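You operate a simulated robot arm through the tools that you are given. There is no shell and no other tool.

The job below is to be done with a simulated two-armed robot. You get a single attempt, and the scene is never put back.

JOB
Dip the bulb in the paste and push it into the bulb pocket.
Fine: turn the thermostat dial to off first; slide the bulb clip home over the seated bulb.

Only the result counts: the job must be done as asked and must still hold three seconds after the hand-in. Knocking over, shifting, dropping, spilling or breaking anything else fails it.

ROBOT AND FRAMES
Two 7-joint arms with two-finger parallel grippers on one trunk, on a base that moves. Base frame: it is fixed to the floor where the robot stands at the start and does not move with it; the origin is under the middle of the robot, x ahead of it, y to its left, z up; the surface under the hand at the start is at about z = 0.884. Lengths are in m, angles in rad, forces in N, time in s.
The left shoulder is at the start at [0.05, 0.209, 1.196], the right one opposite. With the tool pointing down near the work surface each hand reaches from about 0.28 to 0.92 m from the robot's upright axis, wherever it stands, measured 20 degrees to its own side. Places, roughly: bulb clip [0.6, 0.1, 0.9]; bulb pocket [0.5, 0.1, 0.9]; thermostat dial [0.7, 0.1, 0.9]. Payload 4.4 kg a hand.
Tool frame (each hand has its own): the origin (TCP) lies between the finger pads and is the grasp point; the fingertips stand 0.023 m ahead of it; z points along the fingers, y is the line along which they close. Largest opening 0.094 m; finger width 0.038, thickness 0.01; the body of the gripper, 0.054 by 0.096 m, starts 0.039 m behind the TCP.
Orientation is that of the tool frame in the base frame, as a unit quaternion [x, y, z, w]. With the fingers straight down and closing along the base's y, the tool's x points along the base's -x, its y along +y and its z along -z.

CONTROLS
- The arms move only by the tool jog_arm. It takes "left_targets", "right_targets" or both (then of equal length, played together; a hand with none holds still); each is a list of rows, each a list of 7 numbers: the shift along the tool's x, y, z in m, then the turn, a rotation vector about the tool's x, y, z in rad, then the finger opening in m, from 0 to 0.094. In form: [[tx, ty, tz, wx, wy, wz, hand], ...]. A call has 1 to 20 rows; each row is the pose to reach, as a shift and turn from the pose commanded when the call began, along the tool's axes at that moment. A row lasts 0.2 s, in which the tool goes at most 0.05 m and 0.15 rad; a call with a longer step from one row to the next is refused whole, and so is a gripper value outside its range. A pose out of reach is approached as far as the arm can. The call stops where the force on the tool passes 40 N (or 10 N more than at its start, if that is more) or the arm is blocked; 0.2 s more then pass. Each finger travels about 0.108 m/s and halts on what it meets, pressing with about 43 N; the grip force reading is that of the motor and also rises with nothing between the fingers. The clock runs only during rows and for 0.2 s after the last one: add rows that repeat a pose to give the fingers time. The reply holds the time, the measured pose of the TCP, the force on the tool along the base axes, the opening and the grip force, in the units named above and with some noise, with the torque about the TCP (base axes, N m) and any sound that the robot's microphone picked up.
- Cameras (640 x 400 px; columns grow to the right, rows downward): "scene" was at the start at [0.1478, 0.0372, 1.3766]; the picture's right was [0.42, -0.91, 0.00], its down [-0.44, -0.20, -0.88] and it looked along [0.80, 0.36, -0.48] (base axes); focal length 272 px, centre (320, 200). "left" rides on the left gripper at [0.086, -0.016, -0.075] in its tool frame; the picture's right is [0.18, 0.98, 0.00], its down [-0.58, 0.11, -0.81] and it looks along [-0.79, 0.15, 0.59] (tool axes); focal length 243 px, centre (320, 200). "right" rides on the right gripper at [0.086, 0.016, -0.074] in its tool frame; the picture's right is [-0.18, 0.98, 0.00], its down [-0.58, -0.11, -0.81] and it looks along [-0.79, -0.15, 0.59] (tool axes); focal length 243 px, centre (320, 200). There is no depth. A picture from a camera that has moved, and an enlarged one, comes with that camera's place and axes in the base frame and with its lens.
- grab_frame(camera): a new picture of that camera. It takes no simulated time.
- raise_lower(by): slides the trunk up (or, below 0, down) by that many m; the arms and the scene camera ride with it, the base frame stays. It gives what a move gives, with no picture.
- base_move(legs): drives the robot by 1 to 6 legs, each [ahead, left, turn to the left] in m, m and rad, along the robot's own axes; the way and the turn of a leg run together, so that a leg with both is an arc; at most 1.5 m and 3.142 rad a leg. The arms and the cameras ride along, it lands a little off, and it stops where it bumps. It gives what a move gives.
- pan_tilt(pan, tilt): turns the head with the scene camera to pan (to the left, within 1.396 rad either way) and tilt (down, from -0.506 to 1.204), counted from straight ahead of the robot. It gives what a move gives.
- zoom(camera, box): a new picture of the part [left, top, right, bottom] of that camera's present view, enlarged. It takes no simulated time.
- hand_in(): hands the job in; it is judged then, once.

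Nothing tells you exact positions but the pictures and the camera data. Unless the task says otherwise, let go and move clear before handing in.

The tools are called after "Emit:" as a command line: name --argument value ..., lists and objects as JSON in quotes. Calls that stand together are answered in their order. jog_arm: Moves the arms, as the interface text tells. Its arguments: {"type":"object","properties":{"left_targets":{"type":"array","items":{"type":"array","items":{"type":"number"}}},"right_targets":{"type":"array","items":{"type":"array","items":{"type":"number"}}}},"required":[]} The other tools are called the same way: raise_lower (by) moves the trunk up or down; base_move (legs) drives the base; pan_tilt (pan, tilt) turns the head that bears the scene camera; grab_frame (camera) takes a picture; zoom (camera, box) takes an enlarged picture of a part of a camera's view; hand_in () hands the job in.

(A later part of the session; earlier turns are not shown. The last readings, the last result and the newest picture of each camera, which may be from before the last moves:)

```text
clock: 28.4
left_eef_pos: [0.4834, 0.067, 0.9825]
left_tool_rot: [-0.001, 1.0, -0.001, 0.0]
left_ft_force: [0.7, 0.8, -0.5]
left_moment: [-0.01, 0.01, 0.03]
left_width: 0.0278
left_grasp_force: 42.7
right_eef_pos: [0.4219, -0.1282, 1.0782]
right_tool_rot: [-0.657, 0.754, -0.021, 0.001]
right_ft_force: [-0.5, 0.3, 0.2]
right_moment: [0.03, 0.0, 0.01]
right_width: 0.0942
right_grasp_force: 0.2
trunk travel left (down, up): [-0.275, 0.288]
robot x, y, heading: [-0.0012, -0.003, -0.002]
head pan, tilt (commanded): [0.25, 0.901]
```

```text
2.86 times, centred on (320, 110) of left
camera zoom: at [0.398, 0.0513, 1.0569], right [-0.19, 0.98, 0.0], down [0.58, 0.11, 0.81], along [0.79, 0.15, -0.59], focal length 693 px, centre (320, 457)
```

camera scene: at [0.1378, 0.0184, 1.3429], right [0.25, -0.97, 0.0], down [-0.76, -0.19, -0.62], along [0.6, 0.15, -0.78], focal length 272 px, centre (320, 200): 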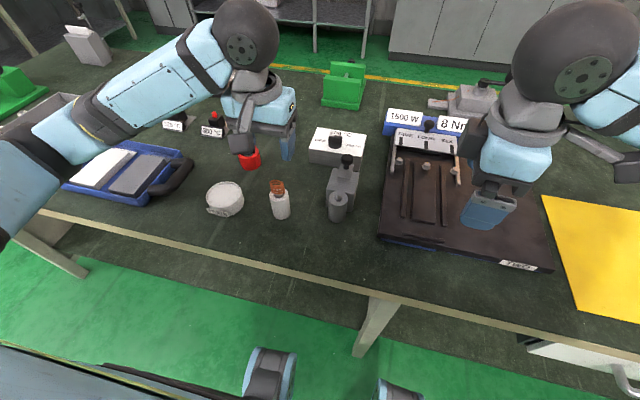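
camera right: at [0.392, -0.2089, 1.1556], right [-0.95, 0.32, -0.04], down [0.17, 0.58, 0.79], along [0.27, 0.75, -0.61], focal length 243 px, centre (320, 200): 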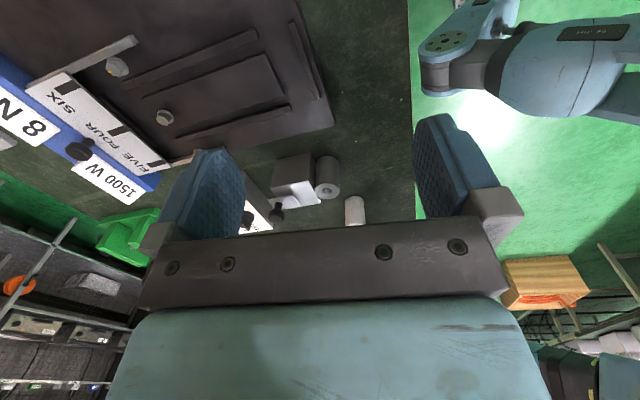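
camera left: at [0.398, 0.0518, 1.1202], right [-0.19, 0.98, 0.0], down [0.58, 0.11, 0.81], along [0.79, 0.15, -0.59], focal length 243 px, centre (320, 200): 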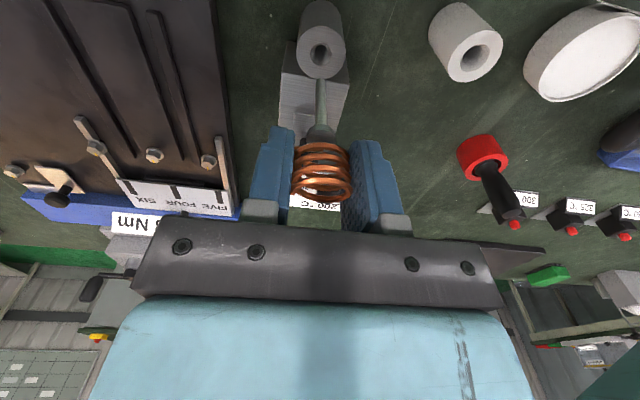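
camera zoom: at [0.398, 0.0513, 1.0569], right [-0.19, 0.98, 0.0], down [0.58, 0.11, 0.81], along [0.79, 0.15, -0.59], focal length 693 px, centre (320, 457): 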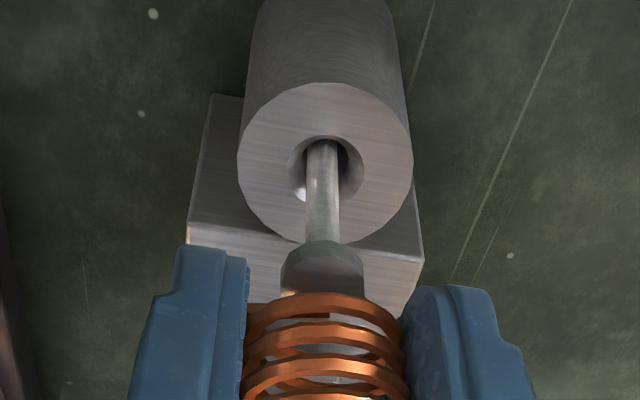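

The rod is 2.5 cm in with no resistance. I'll continue down in small steps until the collar meets the mouth.

Emit:
jog_arm --left_targets '[[0, 0, 0.005, 0, 0, 0, 0.0], [0, 0, 0.01, 0, 0, 0, 0.0], [0, 0, 0.015, 0, 0, 0, 0.0], [0, 0, 0.019, 0, 0, 0, 0.0], [0, 0, 0.022, 0, 0, 0, 0.0]]'

Emit:
zoom --camera "right" --box '[280, 160, 380, 240]'

Emit:
zoom --camera "left" --box '[270, 40, 370, 180]'

```text
clock: 29.6
left_eef_pos: [0.4847, 0.0669, 0.9607]
left_tool_rot: [-0.001, 1.0, 0.0, -0.001]
left_ft_force: [0.0, -0.6, -0.6]
left_moment: [-0.03, 0.01, -0.03]
left_width: 0.0279
left_grasp_force: 43.3
right_eef_pos: [0.4226, -0.1271, 1.0793]
right_tool_rot: [-0.657, 0.754, -0.02, 0.0]
right_ft_force: [0.3, 0.1, 0.0]
right_moment: [0.01, -0.03, -0.01]
right_width: 0.0939
right_grasp_force: 0.1
trunk travel left (down, up): [-0.275, 0.288]
robot x, y, heading: [0.0021, 0.0006, -0.005]
head pan, tilt (commanded): [0.25, 0.901]
```

```text
5.00 times, centred on (330, 200) of right
camera zoom: at [0.3922, -0.2087, 1.1556], right [-0.95, 0.32, -0.04], down [0.17, 0.59, 0.79], along [0.27, 0.75, -0.61], focal length 1213 px, centre (270, 200)
```

zoom: 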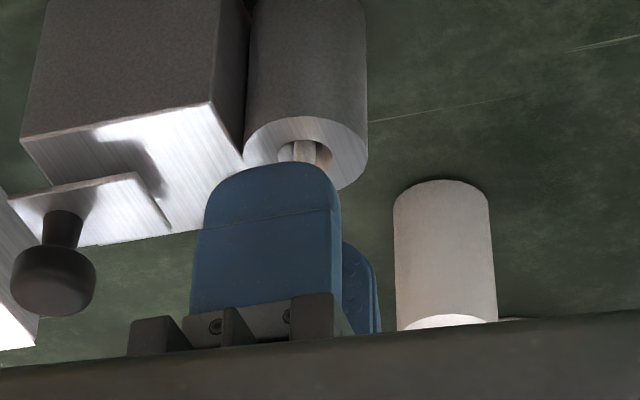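

```text
2.86 times, centred on (320, 110) of left
camera zoom: at [0.3985, 0.0512, 1.0344], right [-0.19, 0.98, 0.0], down [0.58, 0.11, 0.81], along [0.79, 0.15, -0.59], focal length 693 px, centre (320, 457)
```

zoom: 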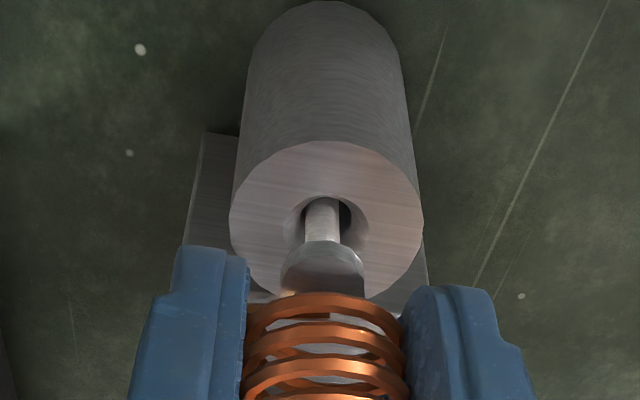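

Still no resistance, with the collar a few millimetres above the mouth. I'll press on in 2 mm steps to seat it.

Emit:
jog_arm --left_targets '[[0, 0.0006, 0.002, 0, 0, 0, 0.0], [0, 0.0006, 0.004, 0, 0, 0, 0.0], [0, 0.0006, 0.006, 0, 0, 0, 0.0], [0, 0.0006, 0.008, 0, 0, 0, 0.0]]'

Emit:
zoom --camera "left" --box '[270, 40, 370, 180]'

Emit:
zoom --camera "right" --box '[280, 160, 380, 240]'

```text
clock: 30.6
left_eef_pos: [0.4845, 0.0682, 0.9537]
left_tool_rot: [0.0, 1.0, 0.0, -0.001]
left_ft_force: [-0.4, -0.3, -0.8]
left_moment: [0.0, -0.01, 0.0]
left_width: 0.0279
left_grasp_force: 42.6
right_eef_pos: [0.4214, -0.1287, 1.079]
right_tool_rot: [-0.657, 0.754, -0.021, 0.001]
right_ft_force: [0.7, -0.2, -0.3]
right_moment: [-0.03, 0.0, -0.02]
right_width: 0.0942
right_grasp_force: 0.2
trunk travel left (down, up): [-0.275, 0.288]
robot x, y, heading: [-0.0002, -0.0003, -0.001]
head pan, tilt (commanded): [0.25, 0.901]
```

```text
2.86 times, centred on (320, 110) of left
camera zoom: at [0.3984, 0.0519, 1.0271], right [-0.18, 0.98, 0.0], down [0.58, 0.11, 0.81], along [0.79, 0.15, -0.59], focal length 693 px, centre (320, 457)
```

zoom: 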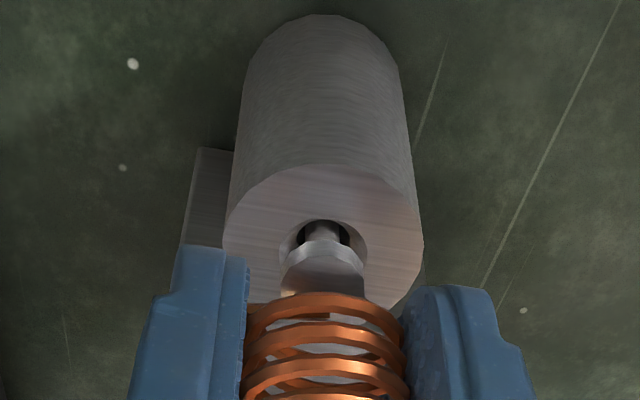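

```text
5.00 times, centred on (330, 200) of right
camera zoom: at [0.3922, -0.2087, 1.1556], right [-0.95, 0.32, -0.04], down [0.17, 0.59, 0.79], along [0.27, 0.75, -0.61], focal length 1213 px, centre (270, 200)
```

zoom: 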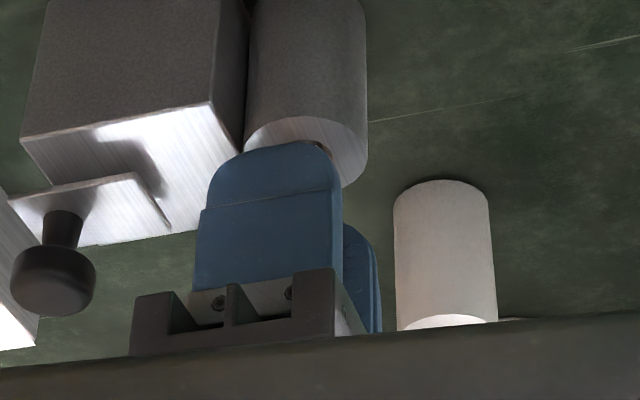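

The collar is at the mouth and there's still no resistance. Continuing in 2 mm steps.

Emit:
jog_arm --left_targets '[[0, 0, 0.002, 0, 0, 0, 0.0], [0, 0, 0.004, 0, 0, 0, 0.0], [0, 0, 0.006, 0, 0, 0, 0.0]]'

Emit:
zoom --camera "left" --box '[270, 40, 370, 180]'

Emit:
zoom --camera "scene" --box '[310, 150, 370, 220]'

```text
clock: 31.4
left_eef_pos: [0.4847, 0.0674, 0.946]
left_tool_rot: [-0.001, 1.0, -0.001, -0.001]
left_ft_force: [-0.2, 0.7, -0.3]
left_moment: [-0.01, 0.04, -0.03]
left_width: 0.0281
left_grasp_force: 43.0
right_eef_pos: [0.4232, -0.1283, 1.0784]
right_tool_rot: [-0.656, 0.754, -0.019, 0.001]
right_ft_force: [-0.6, 1.1, 0.5]
right_moment: [0.03, -0.03, -0.03]
right_width: 0.0943
right_grasp_force: 0.0
trunk travel left (down, up): [-0.275, 0.288]
robot x, y, heading: [-0.0024, 0.002, -0.007]
head pan, tilt (commanded): [0.25, 0.901]
```

```text
2.86 times, centred on (320, 110) of left
camera zoom: at [0.3982, 0.0517, 1.0211], right [-0.19, 0.98, 0.0], down [0.58, 0.11, 0.81], along [0.79, 0.15, -0.59], focal length 693 px, centre (320, 457)
```

zoom: 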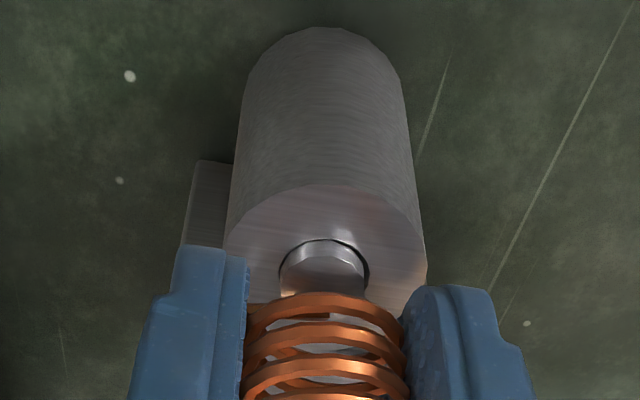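

```text
5.71 times, centred on (340, 185) of scene
camera zoom: at [0.1383, 0.0181, 1.3429], right [0.25, -0.97, 0.0], down [-0.76, -0.19, -0.62], along [0.6, 0.15, -0.78], focal length 1553 px, centre (206, 286)
```

zoom: 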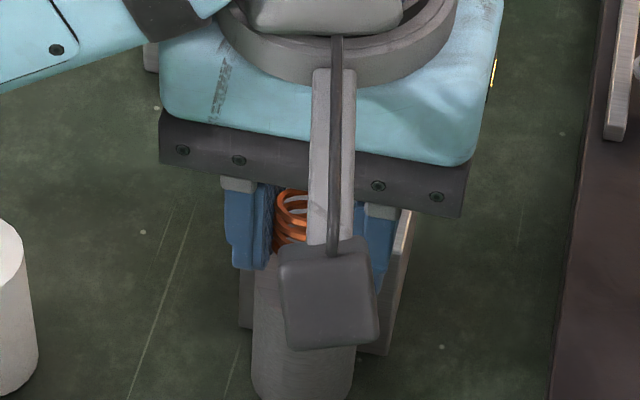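

The collar is entering the countersink, still force-free. I'll continue in 1.5 mm steps, with the fingertips still about 9 mm above the pocket face.

Emit:
jog_arm --left_targets '[[0, 0, 0.0015, 0, 0, 0, 0.0], [0, 0, 0.003, 0, 0, 0, 0.0], [0, 0, 0.0045, 0, 0, 0, 0.0]]'

Emit:
zoom --camera "left" --box '[270, 40, 370, 180]'

Emit:
zoom --camera "right" --box '[280, 160, 380, 240]'

```text
clock: 32.2
left_eef_pos: [0.4839, 0.0679, 0.9452]
left_tool_rot: [-0.001, 1.0, -0.001, 0.001]
left_ft_force: [1.8, 2.7, 20.5]
left_moment: [0.08, -0.02, -0.01]
left_width: 0.0278
left_grasp_force: 42.9
right_eef_pos: [0.4207, -0.1277, 1.08]
right_tool_rot: [-0.657, 0.754, -0.021, 0.001]
right_ft_force: [-1.1, 0.1, 0.3]
right_moment: [0.03, 0.02, -0.01]
right_width: 0.094
right_grasp_force: 0.1
trunk travel left (down, up): [-0.275, 0.288]
robot x, y, heading: [0.0002, -0.0045, -0.001]
head pan, tilt (commanded): [0.25, 0.901]
```

```text
2.86 times, centred on (320, 110) of left
camera zoom: at [0.3981, 0.052, 1.0187], right [-0.19, 0.98, 0.0], down [0.58, 0.11, 0.81], along [0.79, 0.15, -0.59], focal length 693 px, centre (320, 457)
```

zoom: 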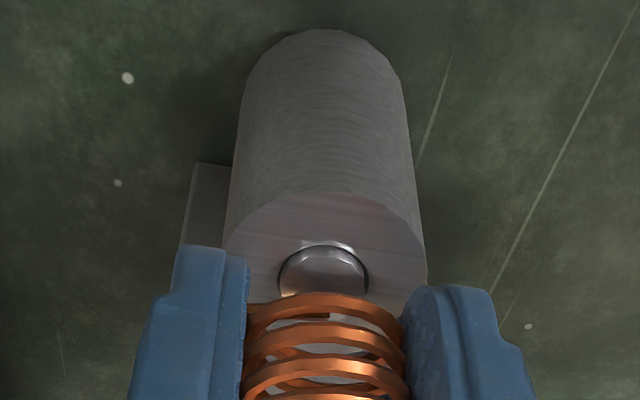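

```text
5.00 times, centred on (330, 200) of right
camera zoom: at [0.3911, -0.2085, 1.1566], right [-0.95, 0.32, -0.04], down [0.16, 0.59, 0.79], along [0.27, 0.75, -0.61], focal length 1213 px, centre (270, 200)
```

zoom: 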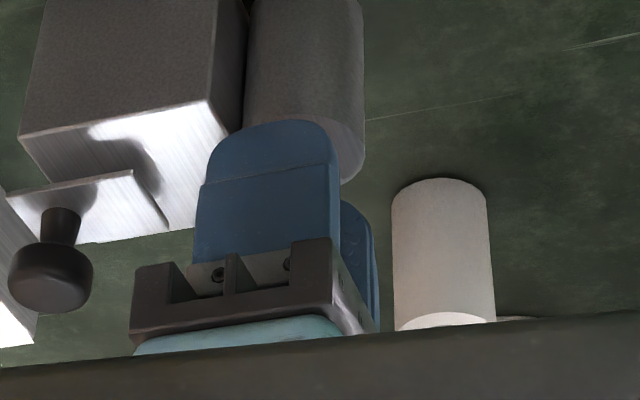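

There's resistance now (about 20 N) with the collar sunk into the countersink. I'll press slightly more to confirm it is fully bottomed.

Emit:
jog_arm --left_targets '[[0, 0, 0.001, 0, 0, 0, 0.0], [0, 0, 0.002, 0, 0, 0, 0.0], [0, 0, 0.002, 0, 0, 0, 0.0]]'

Emit:
zoom --camera "left" --box '[285, 90, 355, 170]'

Emit:
zoom --camera "scene" --box '[310, 150, 370, 220]'

```text
clock: 32.8
left_eef_pos: [0.4849, 0.0675, 0.9449]
left_tool_rot: [-0.001, 1.0, -0.002, 0.004]
left_ft_force: [-3.8, 1.4, 16.0]
left_moment: [0.06, 0.14, 0.03]
left_width: 0.0279
left_grasp_force: 43.2
right_eef_pos: [0.4213, -0.1273, 1.08]
right_tool_rot: [-0.657, 0.754, -0.021, 0.002]
right_ft_force: [-0.2, 0.1, 0.2]
right_moment: [0.0, 0.02, 0.0]
right_width: 0.0938
right_grasp_force: 0.1
trunk travel left (down, up): [-0.275, 0.288]
robot x, y, heading: [0.0012, 0.0002, -0.0]
head pan, tilt (commanded): [0.25, 0.901]
stopped in row 2 (left hand): the force on the tool passed its limit at 42 N (the readings are from after the stop); the commanded pose is now the measured one
```

```text
5.00 times, centred on (320, 130) of left
camera zoom: at [0.3978, 0.0523, 1.0183], right [-0.19, 0.98, -0.01], down [0.58, 0.11, 0.81], along [0.8, 0.15, -0.59], focal length 1213 px, centre (320, 550)
```

zoom: 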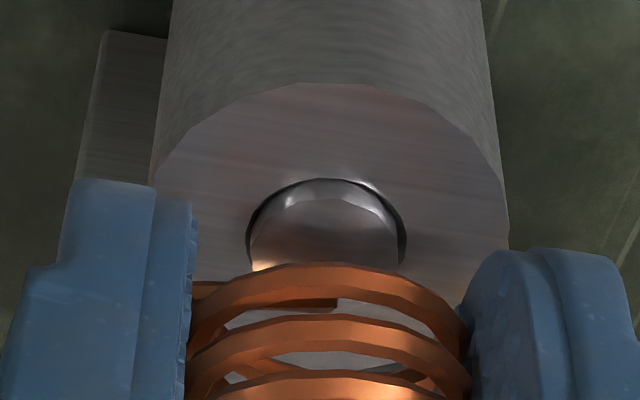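

```text
5.71 times, centred on (340, 185) of scene
camera zoom: at [0.1366, 0.0183, 1.3428], right [0.25, -0.97, 0.0], down [-0.76, -0.19, -0.62], along [0.6, 0.15, -0.78], focal length 1553 px, centre (206, 286)
```

zoom: 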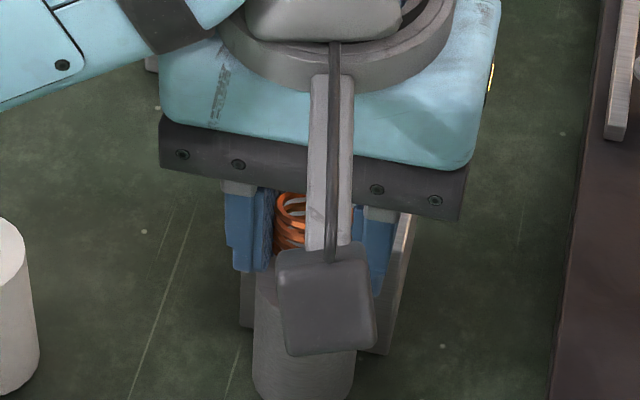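

The bulb is firmly bottomed: it held at 42 N without moving, and the collar is flush in the mouth. I'll open the fingers and rise straight up.

Emit:
jog_arm --left_targets '[[0, 0, 0, 0, 0, 0, 0.034], [0, 0, 0, 0, 0, 0, 0.044], [0, 0, 0, 0, 0, 0, 0.056], [0, 0, -0.02, 0, 0.006, 0, 0.06], [0, 0, -0.05, 0, 0.006, 0, 0.06], [0, 0, -0.09, 0, 0.006, 0, 0.06]]'

Emit:
zoom --camera "left" --box '[260, 0, 380, 150]'

Emit:
zoom --camera "right" --box '[240, 130, 400, 240]'

Emit:
zoom --camera "scene" --box '[300, 130, 380, 225]'

```text
clock: 34.2
left_eef_pos: [0.4867, 0.0674, 1.0329]
left_tool_rot: [-0.002, 1.0, -0.001, -0.001]
left_ft_force: [0.1, 0.3, 0.9]
left_moment: [-0.01, -0.01, -0.01]
left_width: 0.06
left_grasp_force: 0.1
right_eef_pos: [0.4212, -0.1286, 1.0795]
right_tool_rot: [-0.657, 0.754, -0.02, 0.001]
right_ft_force: [-0.4, -0.2, 0.3]
right_moment: [0.02, 0.0, -0.02]
right_width: 0.0941
right_grasp_force: 0.1
trunk travel left (down, up): [-0.275, 0.288]
robot x, y, heading: [-0.0022, 0.0004, -0.001]
head pan, tilt (commanded): [0.25, 0.901]
```

```text
2.67 times, centred on (320, 75) of left
camera zoom: at [0.4001, 0.0515, 1.1075], right [-0.19, 0.98, 0.0], down [0.58, 0.11, 0.8], along [0.79, 0.15, -0.59], focal length 647 px, centre (320, 533)
```

zoom: 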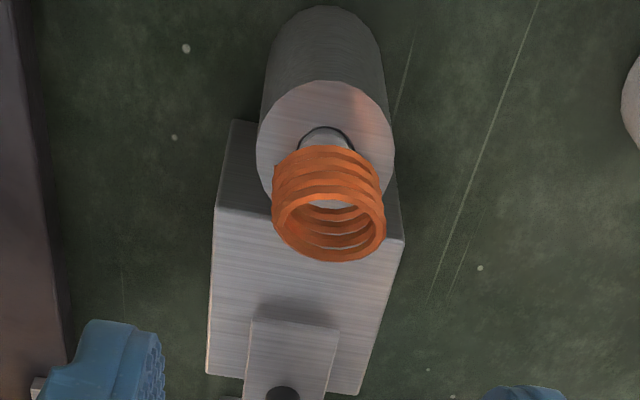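

```text
3.64 times, centred on (320, 185) of right
camera zoom: at [0.3919, -0.2092, 1.1556], right [-0.95, 0.32, -0.04], down [0.17, 0.58, 0.79], along [0.27, 0.75, -0.61], focal length 882 px, centre (320, 254)
```

zoom: 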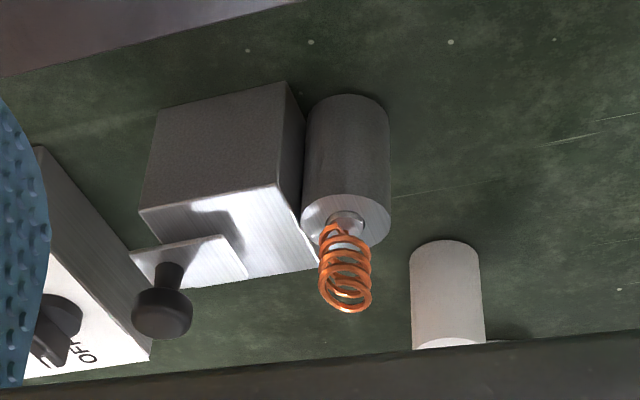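

```text
4.21 times, centred on (340, 178) of scene
camera zoom: at [0.1379, 0.0175, 1.3428], right [0.25, -0.97, 0.0], down [-0.76, -0.19, -0.62], along [0.6, 0.15, -0.78], focal length 1144 px, centre (236, 295)
```

zoom: 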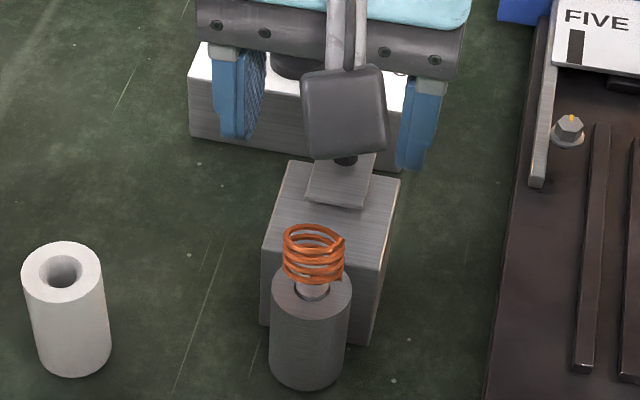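

The bulb stands upright in the pocket. I'll zoom in to see how the collar sits relative to the pocket face and the clip plate.

Emit:
zoom --camera "right" --box '[305, 175, 355, 225]'

Emit:
zoom --camera "scene" --box '[325, 175, 355, 215]'

Emit:
zoom --camera "left" --box '[295, 20, 345, 80]'

Emit:
zoom --camera "right" --box '[265, 180, 315, 230]'

```text
8.00 times, centred on (330, 200) of right
camera zoom: at [0.3919, -0.2092, 1.1556], right [-0.95, 0.32, -0.04], down [0.17, 0.58, 0.79], along [0.27, 0.75, -0.61], focal length 1941 px, centre (240, 200)
```

zoom: 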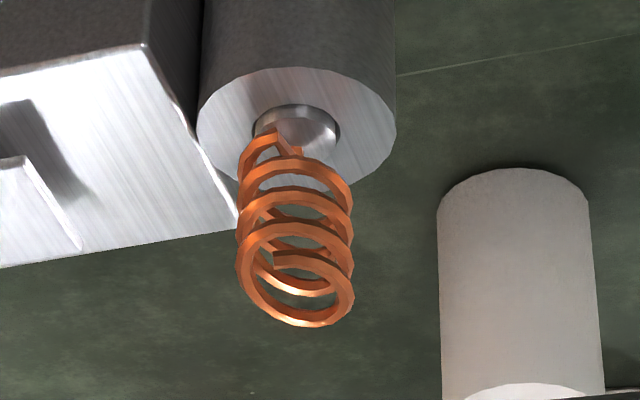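

```text
10.00 times, centred on (340, 195) of scene
camera zoom: at [0.1379, 0.0175, 1.3428], right [0.25, -0.97, 0.0], down [-0.76, -0.19, -0.62], along [0.6, 0.15, -0.78], focal length 2718 px, centre (120, 250)
```

zoom: 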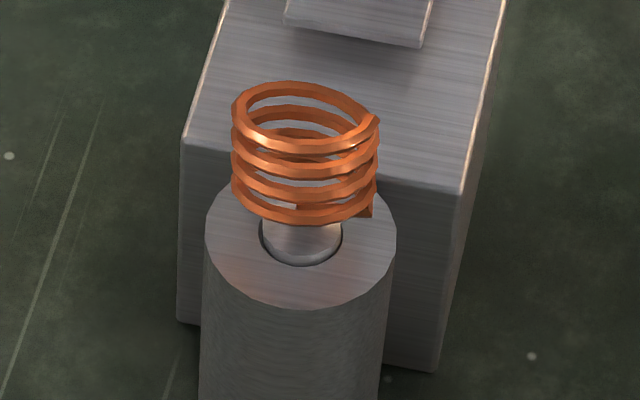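

```text
6.67 times, centred on (320, 50) of left
camera zoom: at [0.4001, 0.0515, 1.1075], right [-0.19, 0.98, 0.0], down [0.58, 0.11, 0.8], along [0.79, 0.15, -0.59], focal length 1618 px, centre (320, 1200)
```

zoom: 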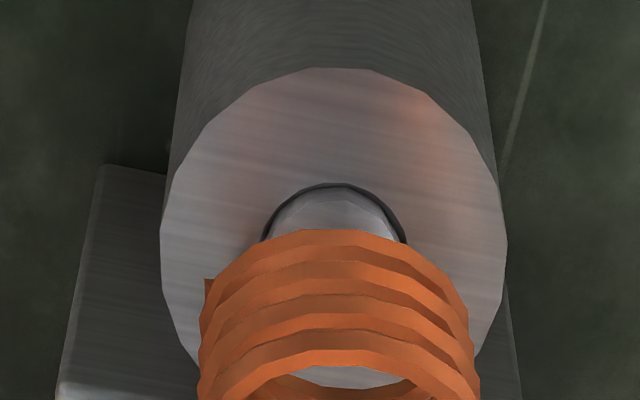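

```text
8.00 times, centred on (290, 205) of right
camera zoom: at [0.3919, -0.2092, 1.1556], right [-0.95, 0.32, -0.04], down [0.17, 0.58, 0.79], along [0.27, 0.75, -0.61], focal length 1941 px, centre (560, 160)
```

zoom: 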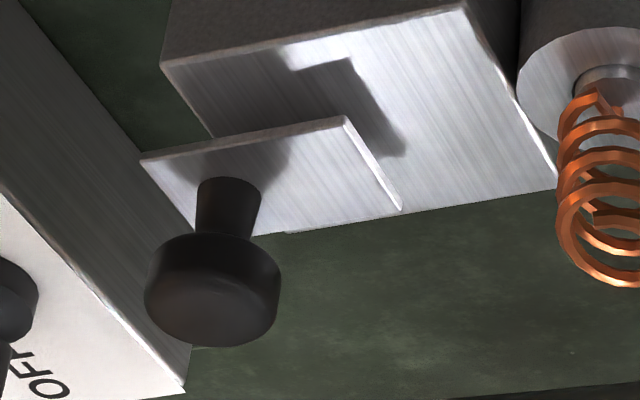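

The bulb is seated with its collar in the countersink. The clip plate rides a little above the block, level with the pocket face, and should pass under the coil. I'll move over the clip knob at about (0.575, 0.068) and look at it closely.

Emit:
jog_arm --left_targets '[[-0.03, 0, 0, 0, 0, 0, 0.06], [-0.06, 0, 0, 0, 0, 0, 0.06], [-0.088, 0, 0, 0, 0, 0, 0.06], [-0.088, 0, 0, 0, 0, 0, 0.06]]'

Emit:
grab_frame --camera "left"

Emit:
zoom --camera "left" --box '[260, 0, 380, 150]'

Emit:
grab_frame --camera "right"

```text
clock: 35.2
left_eef_pos: [0.5755, 0.069, 1.031]
left_tool_rot: [-0.002, 1.0, -0.001, -0.001]
left_ft_force: [0.8, 0.7, 0.3]
left_moment: [0.02, 0.0, -0.01]
left_width: 0.06
left_grasp_force: 0.0
right_eef_pos: [0.4223, -0.1277, 1.0793]
right_tool_rot: [-0.657, 0.753, -0.021, 0.001]
right_ft_force: [-1.3, 1.2, 0.3]
right_moment: [0.01, 0.0, 0.0]
right_width: 0.0941
right_grasp_force: 0.0
trunk travel left (down, up): [-0.275, 0.288]
robot x, y, heading: [0.0017, 0.002, 0.001]
head pan, tilt (commanded): [0.25, 0.901]
```

```text
taken
camera left: at [0.4889, 0.0529, 1.1067], right [-0.19, 0.98, 0.0], down [0.58, 0.11, 0.8], along [0.79, 0.15, -0.59], focal length 243 px, centre (320, 200)
```

left: 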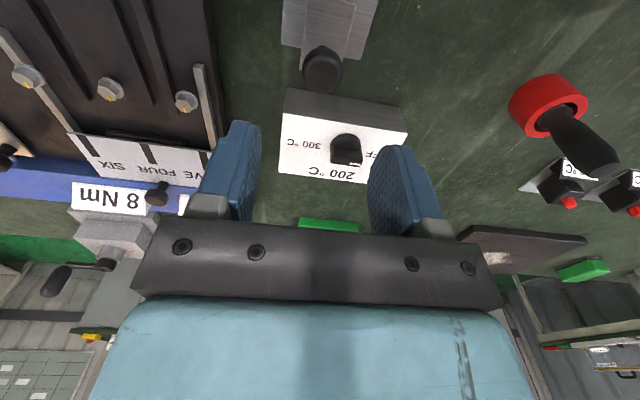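

```text
2.67 times, centred on (320, 75) of left
camera zoom: at [0.4889, 0.0529, 1.1067], right [-0.19, 0.98, 0.0], down [0.58, 0.11, 0.8], along [0.79, 0.15, -0.59], focal length 647 px, centre (320, 533)
```

zoom: 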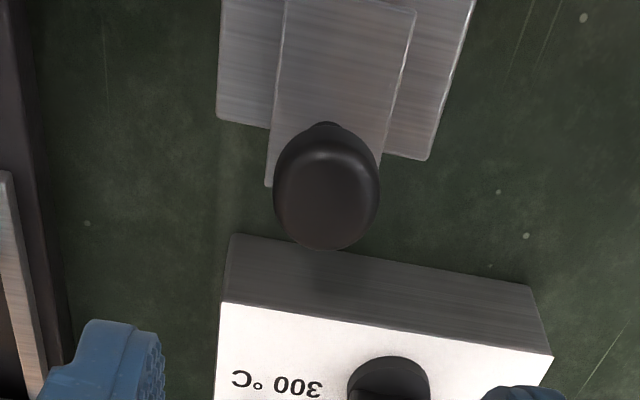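

```text
taken
camera right: at [0.3921, -0.2086, 1.1558], right [-0.95, 0.32, -0.04], down [0.17, 0.59, 0.79], along [0.27, 0.75, -0.61], focal length 243 px, centre (320, 200)
```

right: 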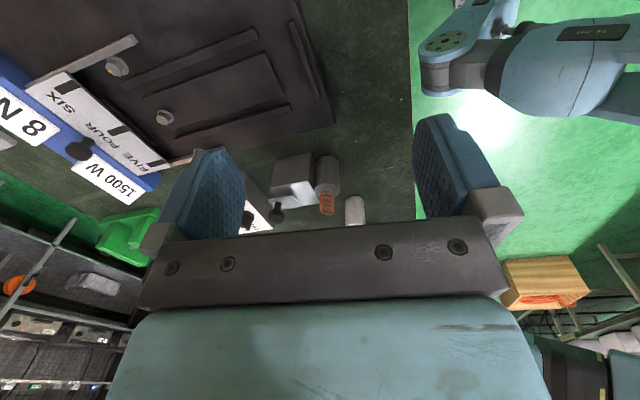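

The knob centre is near (0.569, 0.069, 0.941) and about 27 mm across. I'll shift 6 mm in −x and descend around it with the tips above the clip plate.

Emit:
jog_arm --left_targets '[[0.003, 0.0005, 0.03, 0, 0, 0, 0.06], [0.006, 0.001, 0.055, 0, 0, 0, 0.06], [0.006, 0.001, 0.07, 0, 0, 0, 0.06], [0.006, 0.001, 0.08, 0, 0, 0, 0.06], [0.006, 0.001, 0.08, 0, 0, 0, 0.06]]'

Emit:
grab_frame --camera "left"

Emit:
zoom --camera "scene" --box '[300, 120, 390, 225]'

Emit:
zoom --camera "right" --box '[240, 130, 400, 240]'

```text
clock: 36.4
left_eef_pos: [0.5669, 0.0691, 0.9527]
left_tool_rot: [-0.002, 1.0, -0.001, 0.0]
left_ft_force: [-0.1, -0.5, 0.0]
left_moment: [0.03, 0.0, 0.0]
left_width: 0.0599
left_grasp_force: 0.1
right_eef_pos: [0.4217, -0.1278, 1.0794]
right_tool_rot: [-0.657, 0.754, -0.02, 0.001]
right_ft_force: [0.9, -0.3, 0.2]
right_moment: [-0.02, 0.03, -0.01]
right_width: 0.0943
right_grasp_force: 0.0
trunk travel left (down, up): [-0.275, 0.288]
robot x, y, heading: [0.0028, 0.0009, -0.0]
head pan, tilt (commanded): [0.25, 0.901]
```

```text
taken
camera left: at [0.4812, 0.0539, 1.0271], right [-0.19, 0.98, 0.0], down [0.58, 0.11, 0.8], along [0.79, 0.15, -0.59], focal length 243 px, centre (320, 200)
```

left: 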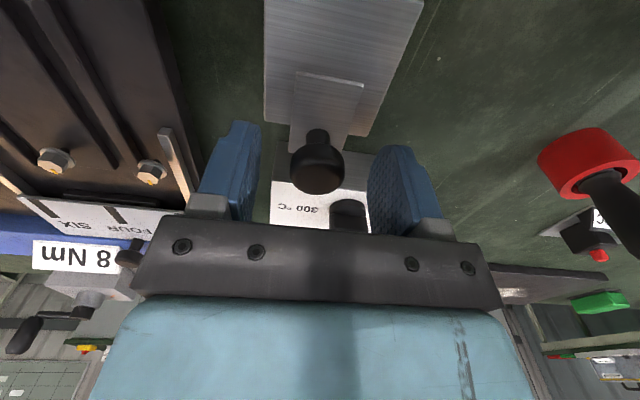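

```text
3.81 times, centred on (345, 172) of scene
camera zoom: at [0.1384, 0.0181, 1.3429], right [0.25, -0.97, 0.0], down [-0.76, -0.19, -0.62], along [0.6, 0.15, -0.78], focal length 1036 px, centre (225, 305)
```

zoom: 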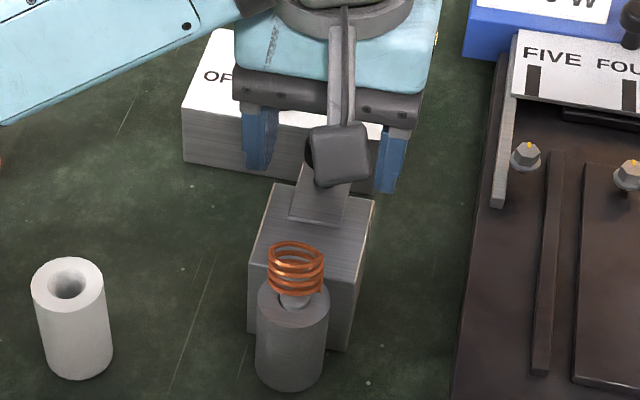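

```text
3.64 times, centred on (320, 185) of right
camera zoom: at [0.3923, -0.2087, 1.1557], right [-0.95, 0.32, -0.04], down [0.17, 0.59, 0.79], along [0.27, 0.75, -0.61], focal length 882 px, centre (320, 254)
```

zoom: 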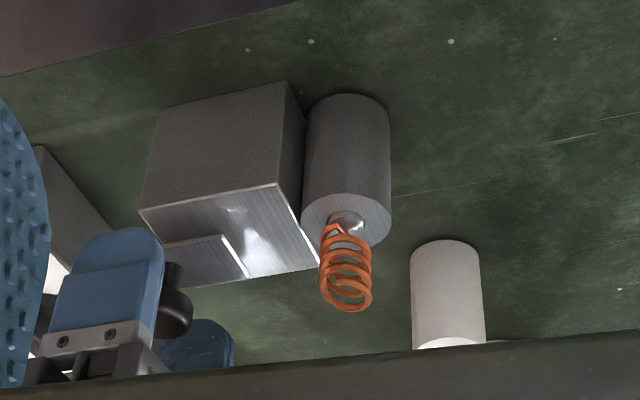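

The knob sits between the fingers, within 1.5 mm of centre. I'll close on it.

Emit:
jog_arm --left_targets '[[0, -0.001, 0.001, 0, 0, 0, 0.05], [0, -0.001, 0.001, 0, 0, 0, 0.035], [0, -0.001, 0.001, 0, 0, 0, 0.02], [0, -0.001, 0.001, 0, 0, 0, 0.01], [0, -0.001, 0.001, 0, 0, 0, 0.0]]'

Emit:
zoom --camera "left" --box '[250, 60, 390, 230]'

```text
clock: 37.6
left_eef_pos: [0.5675, 0.0685, 0.9512]
left_tool_rot: [-0.001, 1.0, -0.002, -0.001]
left_ft_force: [-0.4, -2.1, -2.0]
left_moment: [0.0, -0.05, -0.03]
left_width: 0.0246
left_grasp_force: 45.0
right_eef_pos: [0.4216, -0.1283, 1.0785]
right_tool_rot: [-0.657, 0.754, -0.02, 0.0]
right_ft_force: [0.8, 0.4, 0.9]
right_moment: [0.04, 0.01, 0.02]
right_width: 0.094
right_grasp_force: 0.0
trunk travel left (down, up): [-0.275, 0.288]
robot x, y, heading: [-0.0014, -0.0018, -0.002]
head pan, tilt (commanded): [0.25, 0.901]
```

```text
2.35 times, centred on (320, 145) of left
camera zoom: at [0.481, 0.052, 1.026], right [-0.19, 0.98, 0.0], down [0.58, 0.11, 0.8], along [0.79, 0.15, -0.59], focal length 571 px, centre (320, 329)
```

zoom: 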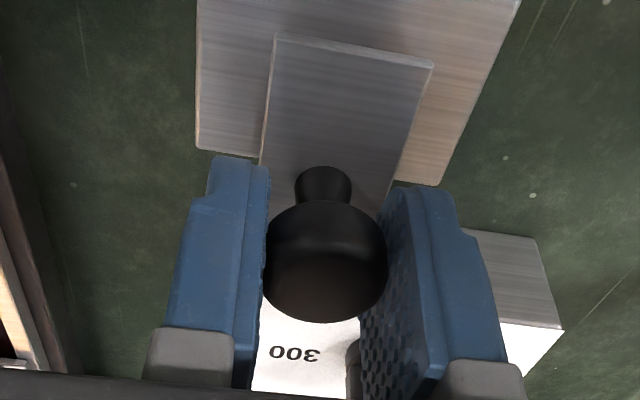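

The knob is gripped (24.6 mm). I'll slide the clip toward the pocket in small steps, watching force and the bulb.

Emit:
jog_arm --left_targets '[[0.003, 0, 0, 0, 0, 0, 0.0], [0.007, 0, 0, 0, 0, 0, 0.0], [0.011, 0, 0, 0, 0, 0, 0.0], [0.015, 0, 0, 0, 0, 0, 0.0], [0.02, 0, 0, 0, 0, 0, 0.0]]'

Emit:
zoom --camera "right" --box '[240, 130, 400, 240]'

Emit:
zoom --camera "scene" --box '[310, 150, 380, 225]'

```text
clock: 38.8
left_eef_pos: [0.5476, 0.0678, 0.9509]
left_tool_rot: [-0.002, 1.0, -0.002, -0.001]
left_ft_force: [0.5, -1.7, -0.7]
left_moment: [0.0, 0.4, 0.08]
left_width: 0.0245
left_grasp_force: 44.6
right_eef_pos: [0.4218, -0.1284, 1.0791]
right_tool_rot: [-0.657, 0.754, -0.021, 0.001]
right_ft_force: [-0.1, -0.7, 0.9]
right_moment: [0.0, 0.01, 0.05]
right_width: 0.094
right_grasp_force: 0.0
trunk travel left (down, up): [-0.275, 0.288]
robot x, y, heading: [0.0005, -0.0023, 0.001]
head pan, tilt (commanded): [0.25, 0.901]
```

```text
3.64 times, centred on (320, 185) of right
camera zoom: at [0.3925, -0.2089, 1.1556], right [-0.95, 0.32, -0.04], down [0.17, 0.58, 0.79], along [0.27, 0.75, -0.61], focal length 882 px, centre (320, 254)
```

zoom: 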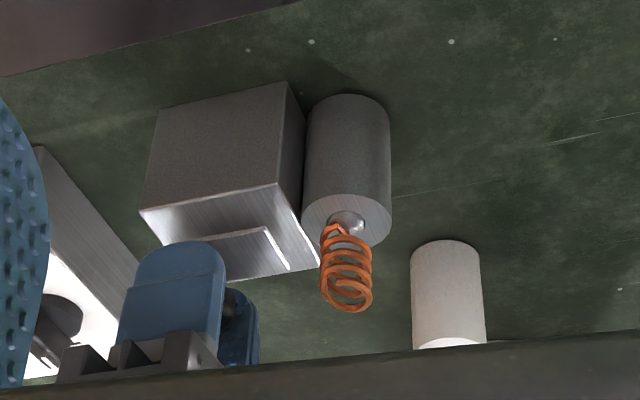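

```text
5.33 times, centred on (345, 188) of scene
camera zoom: at [0.1386, 0.0179, 1.3429], right [0.25, -0.97, 0.0], down [-0.76, -0.19, -0.62], along [0.6, 0.15, -0.78], focal length 1450 px, centre (187, 267)
```

zoom: 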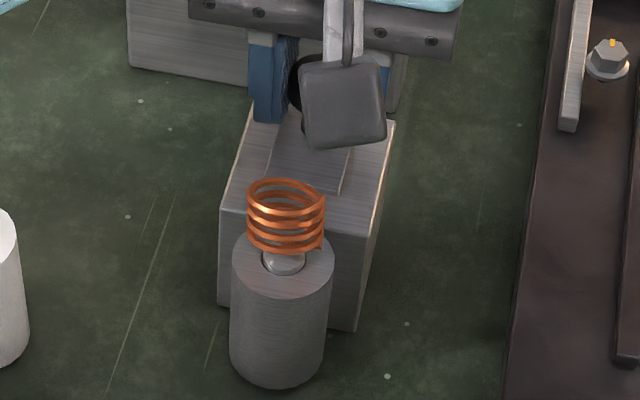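

The clip slides freely (2 cm so far) with negligible force, and its front edge is approaching the coil. I'll continue more slowly.

Emit:
jog_arm --left_targets '[[0.003, 0, 0, 0, 0, 0, 0.0], [0.006, 0, 0, 0, 0, 0, 0.0], [0.009, 0, 0, 0, 0, 0, 0.0], [0.012, 0, 0, 0, 0, 0, 0.0]]'

Emit:
zoom --camera "right" --box '[280, 170, 360, 230]'

Emit:
zoom --camera "scene" --box '[310, 150, 380, 225]'

Emit:
zoom --camera "left" --box '[250, 0, 390, 170]'

```text
clock: 39.8
left_eef_pos: [0.5358, 0.0681, 0.9507]
left_tool_rot: [-0.001, 1.0, -0.001, -0.003]
left_ft_force: [-0.1, -7.6, -2.7]
left_moment: [0.05, -0.38, 0.03]
left_width: 0.0246
left_grasp_force: 45.0
right_eef_pos: [0.4228, -0.1293, 1.0782]
right_tool_rot: [-0.658, 0.753, -0.021, 0.001]
right_ft_force: [-0.4, 0.5, 0.2]
right_moment: [0.01, 0.01, 0.02]
right_width: 0.0938
right_grasp_force: 0.0
trunk travel left (down, up): [-0.275, 0.288]
robot x, y, heading: [0.0024, -0.0022, -0.007]
head pan, tilt (commanded): [0.25, 0.901]
```

```text
6.67 times, centred on (320, 200) of right
camera zoom: at [0.3925, -0.2094, 1.1553], right [-0.95, 0.32, -0.04], down [0.17, 0.58, 0.79], along [0.27, 0.75, -0.61], focal length 1618 px, centre (320, 200)
```

zoom: 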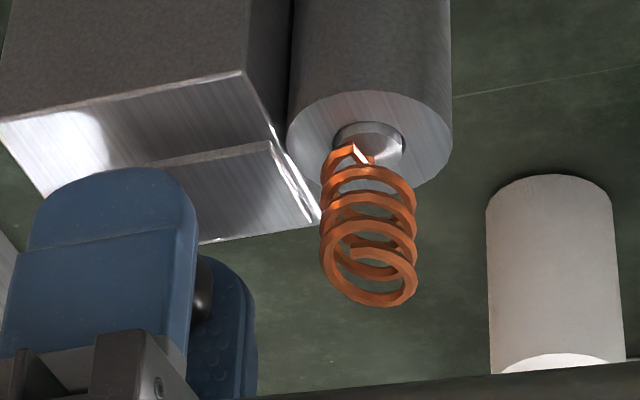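

```text
5.33 times, centred on (345, 188) of scene
camera zoom: at [0.1387, 0.0173, 1.3428], right [0.25, -0.97, 0.0], down [-0.76, -0.19, -0.62], along [0.6, 0.15, -0.78], focal length 1450 px, centre (187, 267)
```

zoom: 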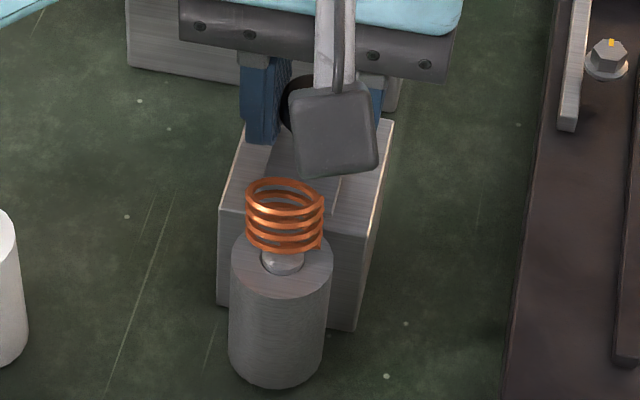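

```text
2.35 times, centred on (320, 85) of left
camera zoom: at [0.4497, 0.0521, 1.0261], right [-0.19, 0.98, 0.0], down [0.58, 0.11, 0.8], along [0.79, 0.15, -0.59], focal length 571 px, centre (320, 471)
```

zoom: 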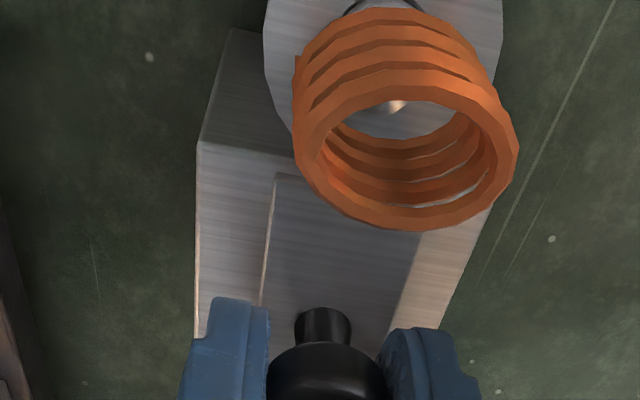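

The plate's front edge is just behind the coil, with no x-force. I'll step 2 mm at a time now, watching whether the plate slips under the coil.

Emit:
jog_arm --left_targets '[[0.002, -0.0005, 0, 0, 0, 0, 0.0], [0.004, -0.0005, 0, 0, 0, 0, 0.0], [0.006, -0.0005, 0, 0, 0, 0, 0.0]]'

Emit:
zoom --camera "right" --box '[280, 170, 360, 230]'

Emit:
zoom --camera "left" --box '[250, 0, 390, 170]'

```text
clock: 40.6
left_eef_pos: [0.5289, 0.0677, 0.9509]
left_tool_rot: [-0.002, 1.0, -0.002, -0.001]
left_ft_force: [0.3, -2.6, 0.0]
left_moment: [0.04, 0.34, 0.04]
left_width: 0.0244
left_grasp_force: 45.1
right_eef_pos: [0.422, -0.1289, 1.0787]
right_tool_rot: [-0.657, 0.753, -0.021, 0.001]
right_ft_force: [0.3, -0.3, -0.3]
right_moment: [0.01, 0.01, -0.02]
right_width: 0.094
right_grasp_force: 0.0
trunk travel left (down, up): [-0.275, 0.288]
robot x, y, heading: [-0.003, -0.0018, 0.002]
head pan, tilt (commanded): [0.25, 0.901]
```

```text
6.67 times, centred on (320, 200) of right
camera zoom: at [0.3924, -0.2088, 1.1556], right [-0.95, 0.32, -0.04], down [0.17, 0.59, 0.79], along [0.27, 0.75, -0.61], focal length 1618 px, centre (320, 200)
```

zoom: 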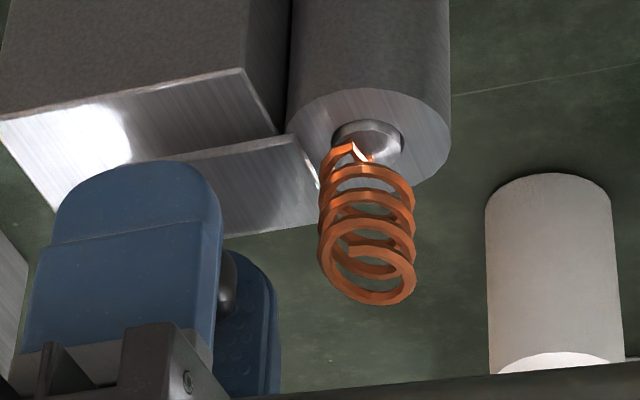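

```text
2.35 times, centred on (320, 85) of left
camera zoom: at [0.4434, 0.052, 1.0261], right [-0.19, 0.98, 0.0], down [0.58, 0.11, 0.8], along [0.79, 0.15, -0.59], focal length 571 px, centre (320, 471)
```

zoom: 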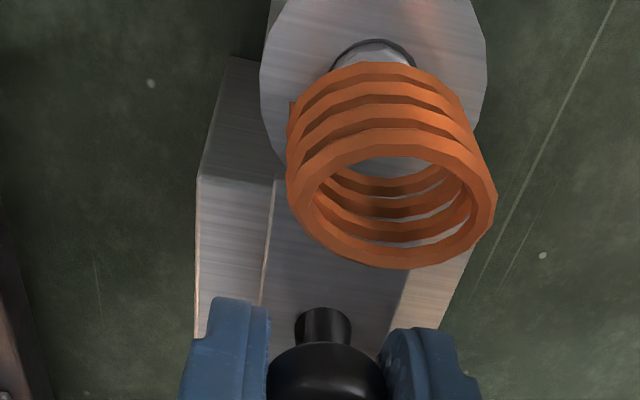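

Still free at 38 mm of travel, and the bulb hasn't been disturbed. I'll continue in 2 mm steps.

Emit:
jog_arm --left_targets '[[0.002, 0, 0, 0, 0, 0, 0.0], [0.004, 0, 0, 0, 0, 0, 0.0], [0.006, 0, 0, 0, 0, 0, 0.0]]'

Emit:
zoom --camera "right" --box '[280, 170, 360, 230]'

Emit:
zoom --camera "left" --box '[250, 0, 390, 170]'

Emit:
zoom --camera "scene" --box '[315, 165, 370, 225]'

```text
clock: 41.4
left_eef_pos: [0.5229, 0.0673, 0.9524]
left_tool_rot: [-0.002, 1.0, -0.002, -0.001]
left_ft_force: [2.7, -1.2, -3.8]
left_moment: [0.0, -0.18, 0.02]
left_width: 0.0249
left_grasp_force: 44.7
right_eef_pos: [0.4231, -0.1274, 1.0799]
right_tool_rot: [-0.657, 0.753, -0.02, 0.001]
right_ft_force: [-0.4, 0.1, -0.6]
right_moment: [0.02, -0.01, 0.01]
right_width: 0.0941
right_grasp_force: 0.1
trunk travel left (down, up): [-0.275, 0.288]
robot x, y, heading: [-0.0003, 0.0036, -0.002]
head pan, tilt (commanded): [0.25, 0.901]
```

```text
6.67 times, centred on (320, 200) of right
camera zoom: at [0.3928, -0.2087, 1.1554], right [-0.95, 0.32, -0.04], down [0.17, 0.59, 0.79], along [0.27, 0.75, -0.61], focal length 1618 px, centre (320, 200)
```

zoom: 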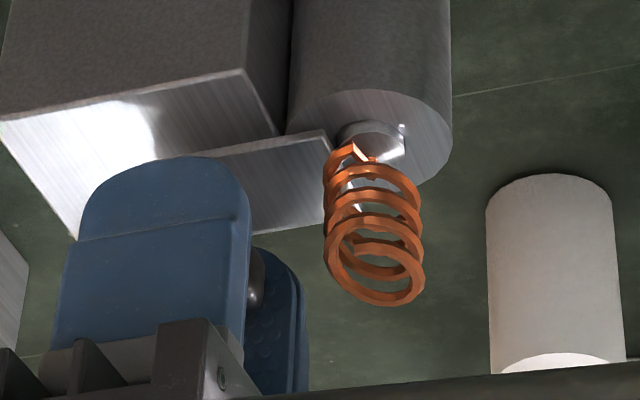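

```text
2.35 times, centred on (320, 85) of left
camera zoom: at [0.4369, 0.052, 1.0261], right [-0.19, 0.98, 0.0], down [0.58, 0.11, 0.8], along [0.79, 0.15, -0.59], focal length 571 px, centre (320, 471)
```

zoom: 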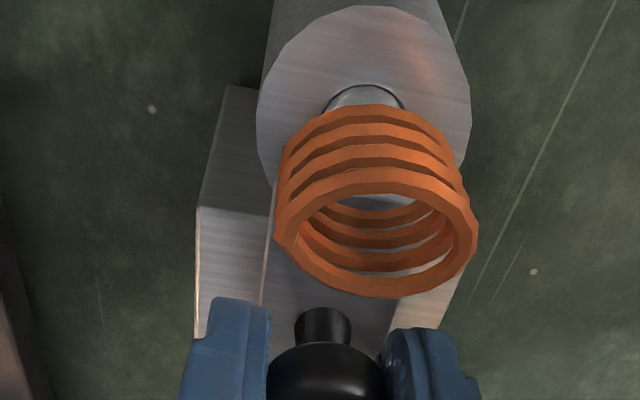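

```text
6.67 times, centred on (342, 195) of scene
camera zoom: at [0.139, 0.0181, 1.3428], right [0.25, -0.97, 0.0], down [-0.76, -0.19, -0.62], along [0.6, 0.15, -0.78], focal length 1812 px, centre (170, 233)
```

zoom: 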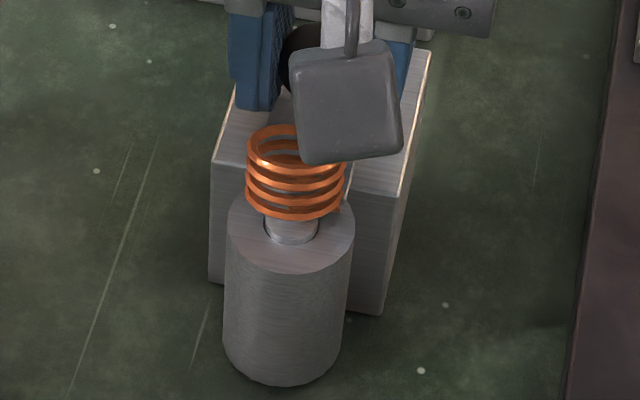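

The latest step nudged the coil slightly: the plate's front edge has met the bulb's collar or coil. I'll stop and look closely before going any further.

Emit:
zoom --camera "right" --box '[310, 180, 345, 215]'

Emit:
zoom --camera "left" --box '[300, 20, 360, 100]'

Emit:
zoom --camera "scene" --box '[325, 180, 355, 215]'

```text
11.43 times, centred on (328, 198) of right
camera zoom: at [0.3928, -0.2087, 1.1554], right [-0.95, 0.32, -0.04], down [0.17, 0.59, 0.79], along [0.27, 0.75, -0.61], focal length 2773 px, centre (234, 229)
```

zoom: 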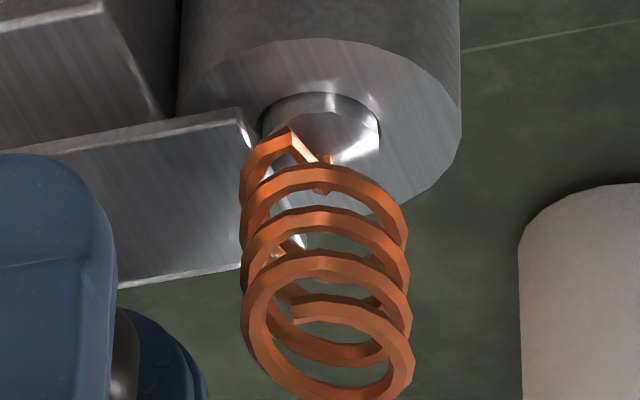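

```text
5.00 times, centred on (330, 60) of left
camera zoom: at [0.4369, 0.052, 1.0261], right [-0.19, 0.98, 0.0], down [0.58, 0.11, 0.8], along [0.79, 0.15, -0.59], focal length 1213 px, centre (270, 900)
```

zoom: 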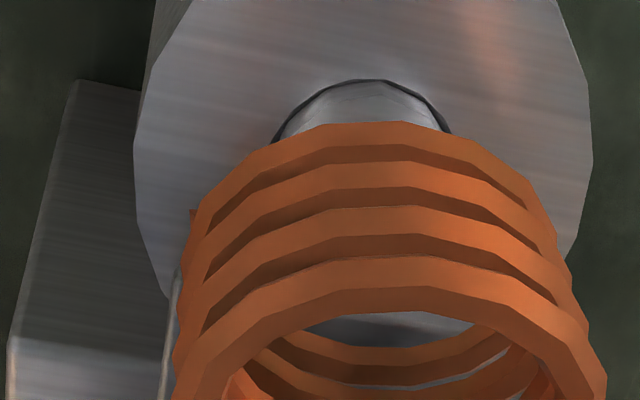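

```text
11.43 times, centred on (340, 198) of scene
camera zoom: at [0.139, 0.0181, 1.3428], right [0.25, -0.97, 0.0], down [-0.76, -0.19, -0.62], along [0.6, 0.15, -0.78], focal length 3107 px, centre (91, 229)
```

zoom: 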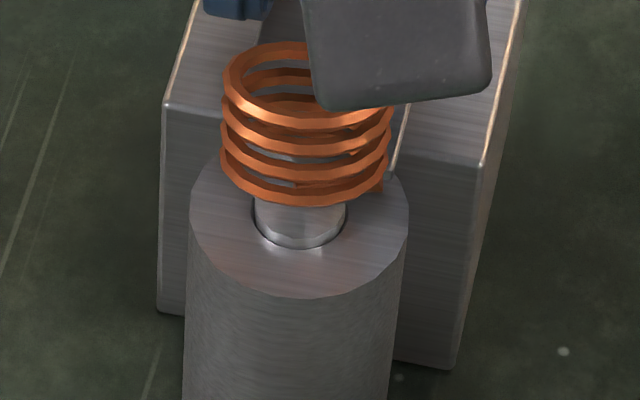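

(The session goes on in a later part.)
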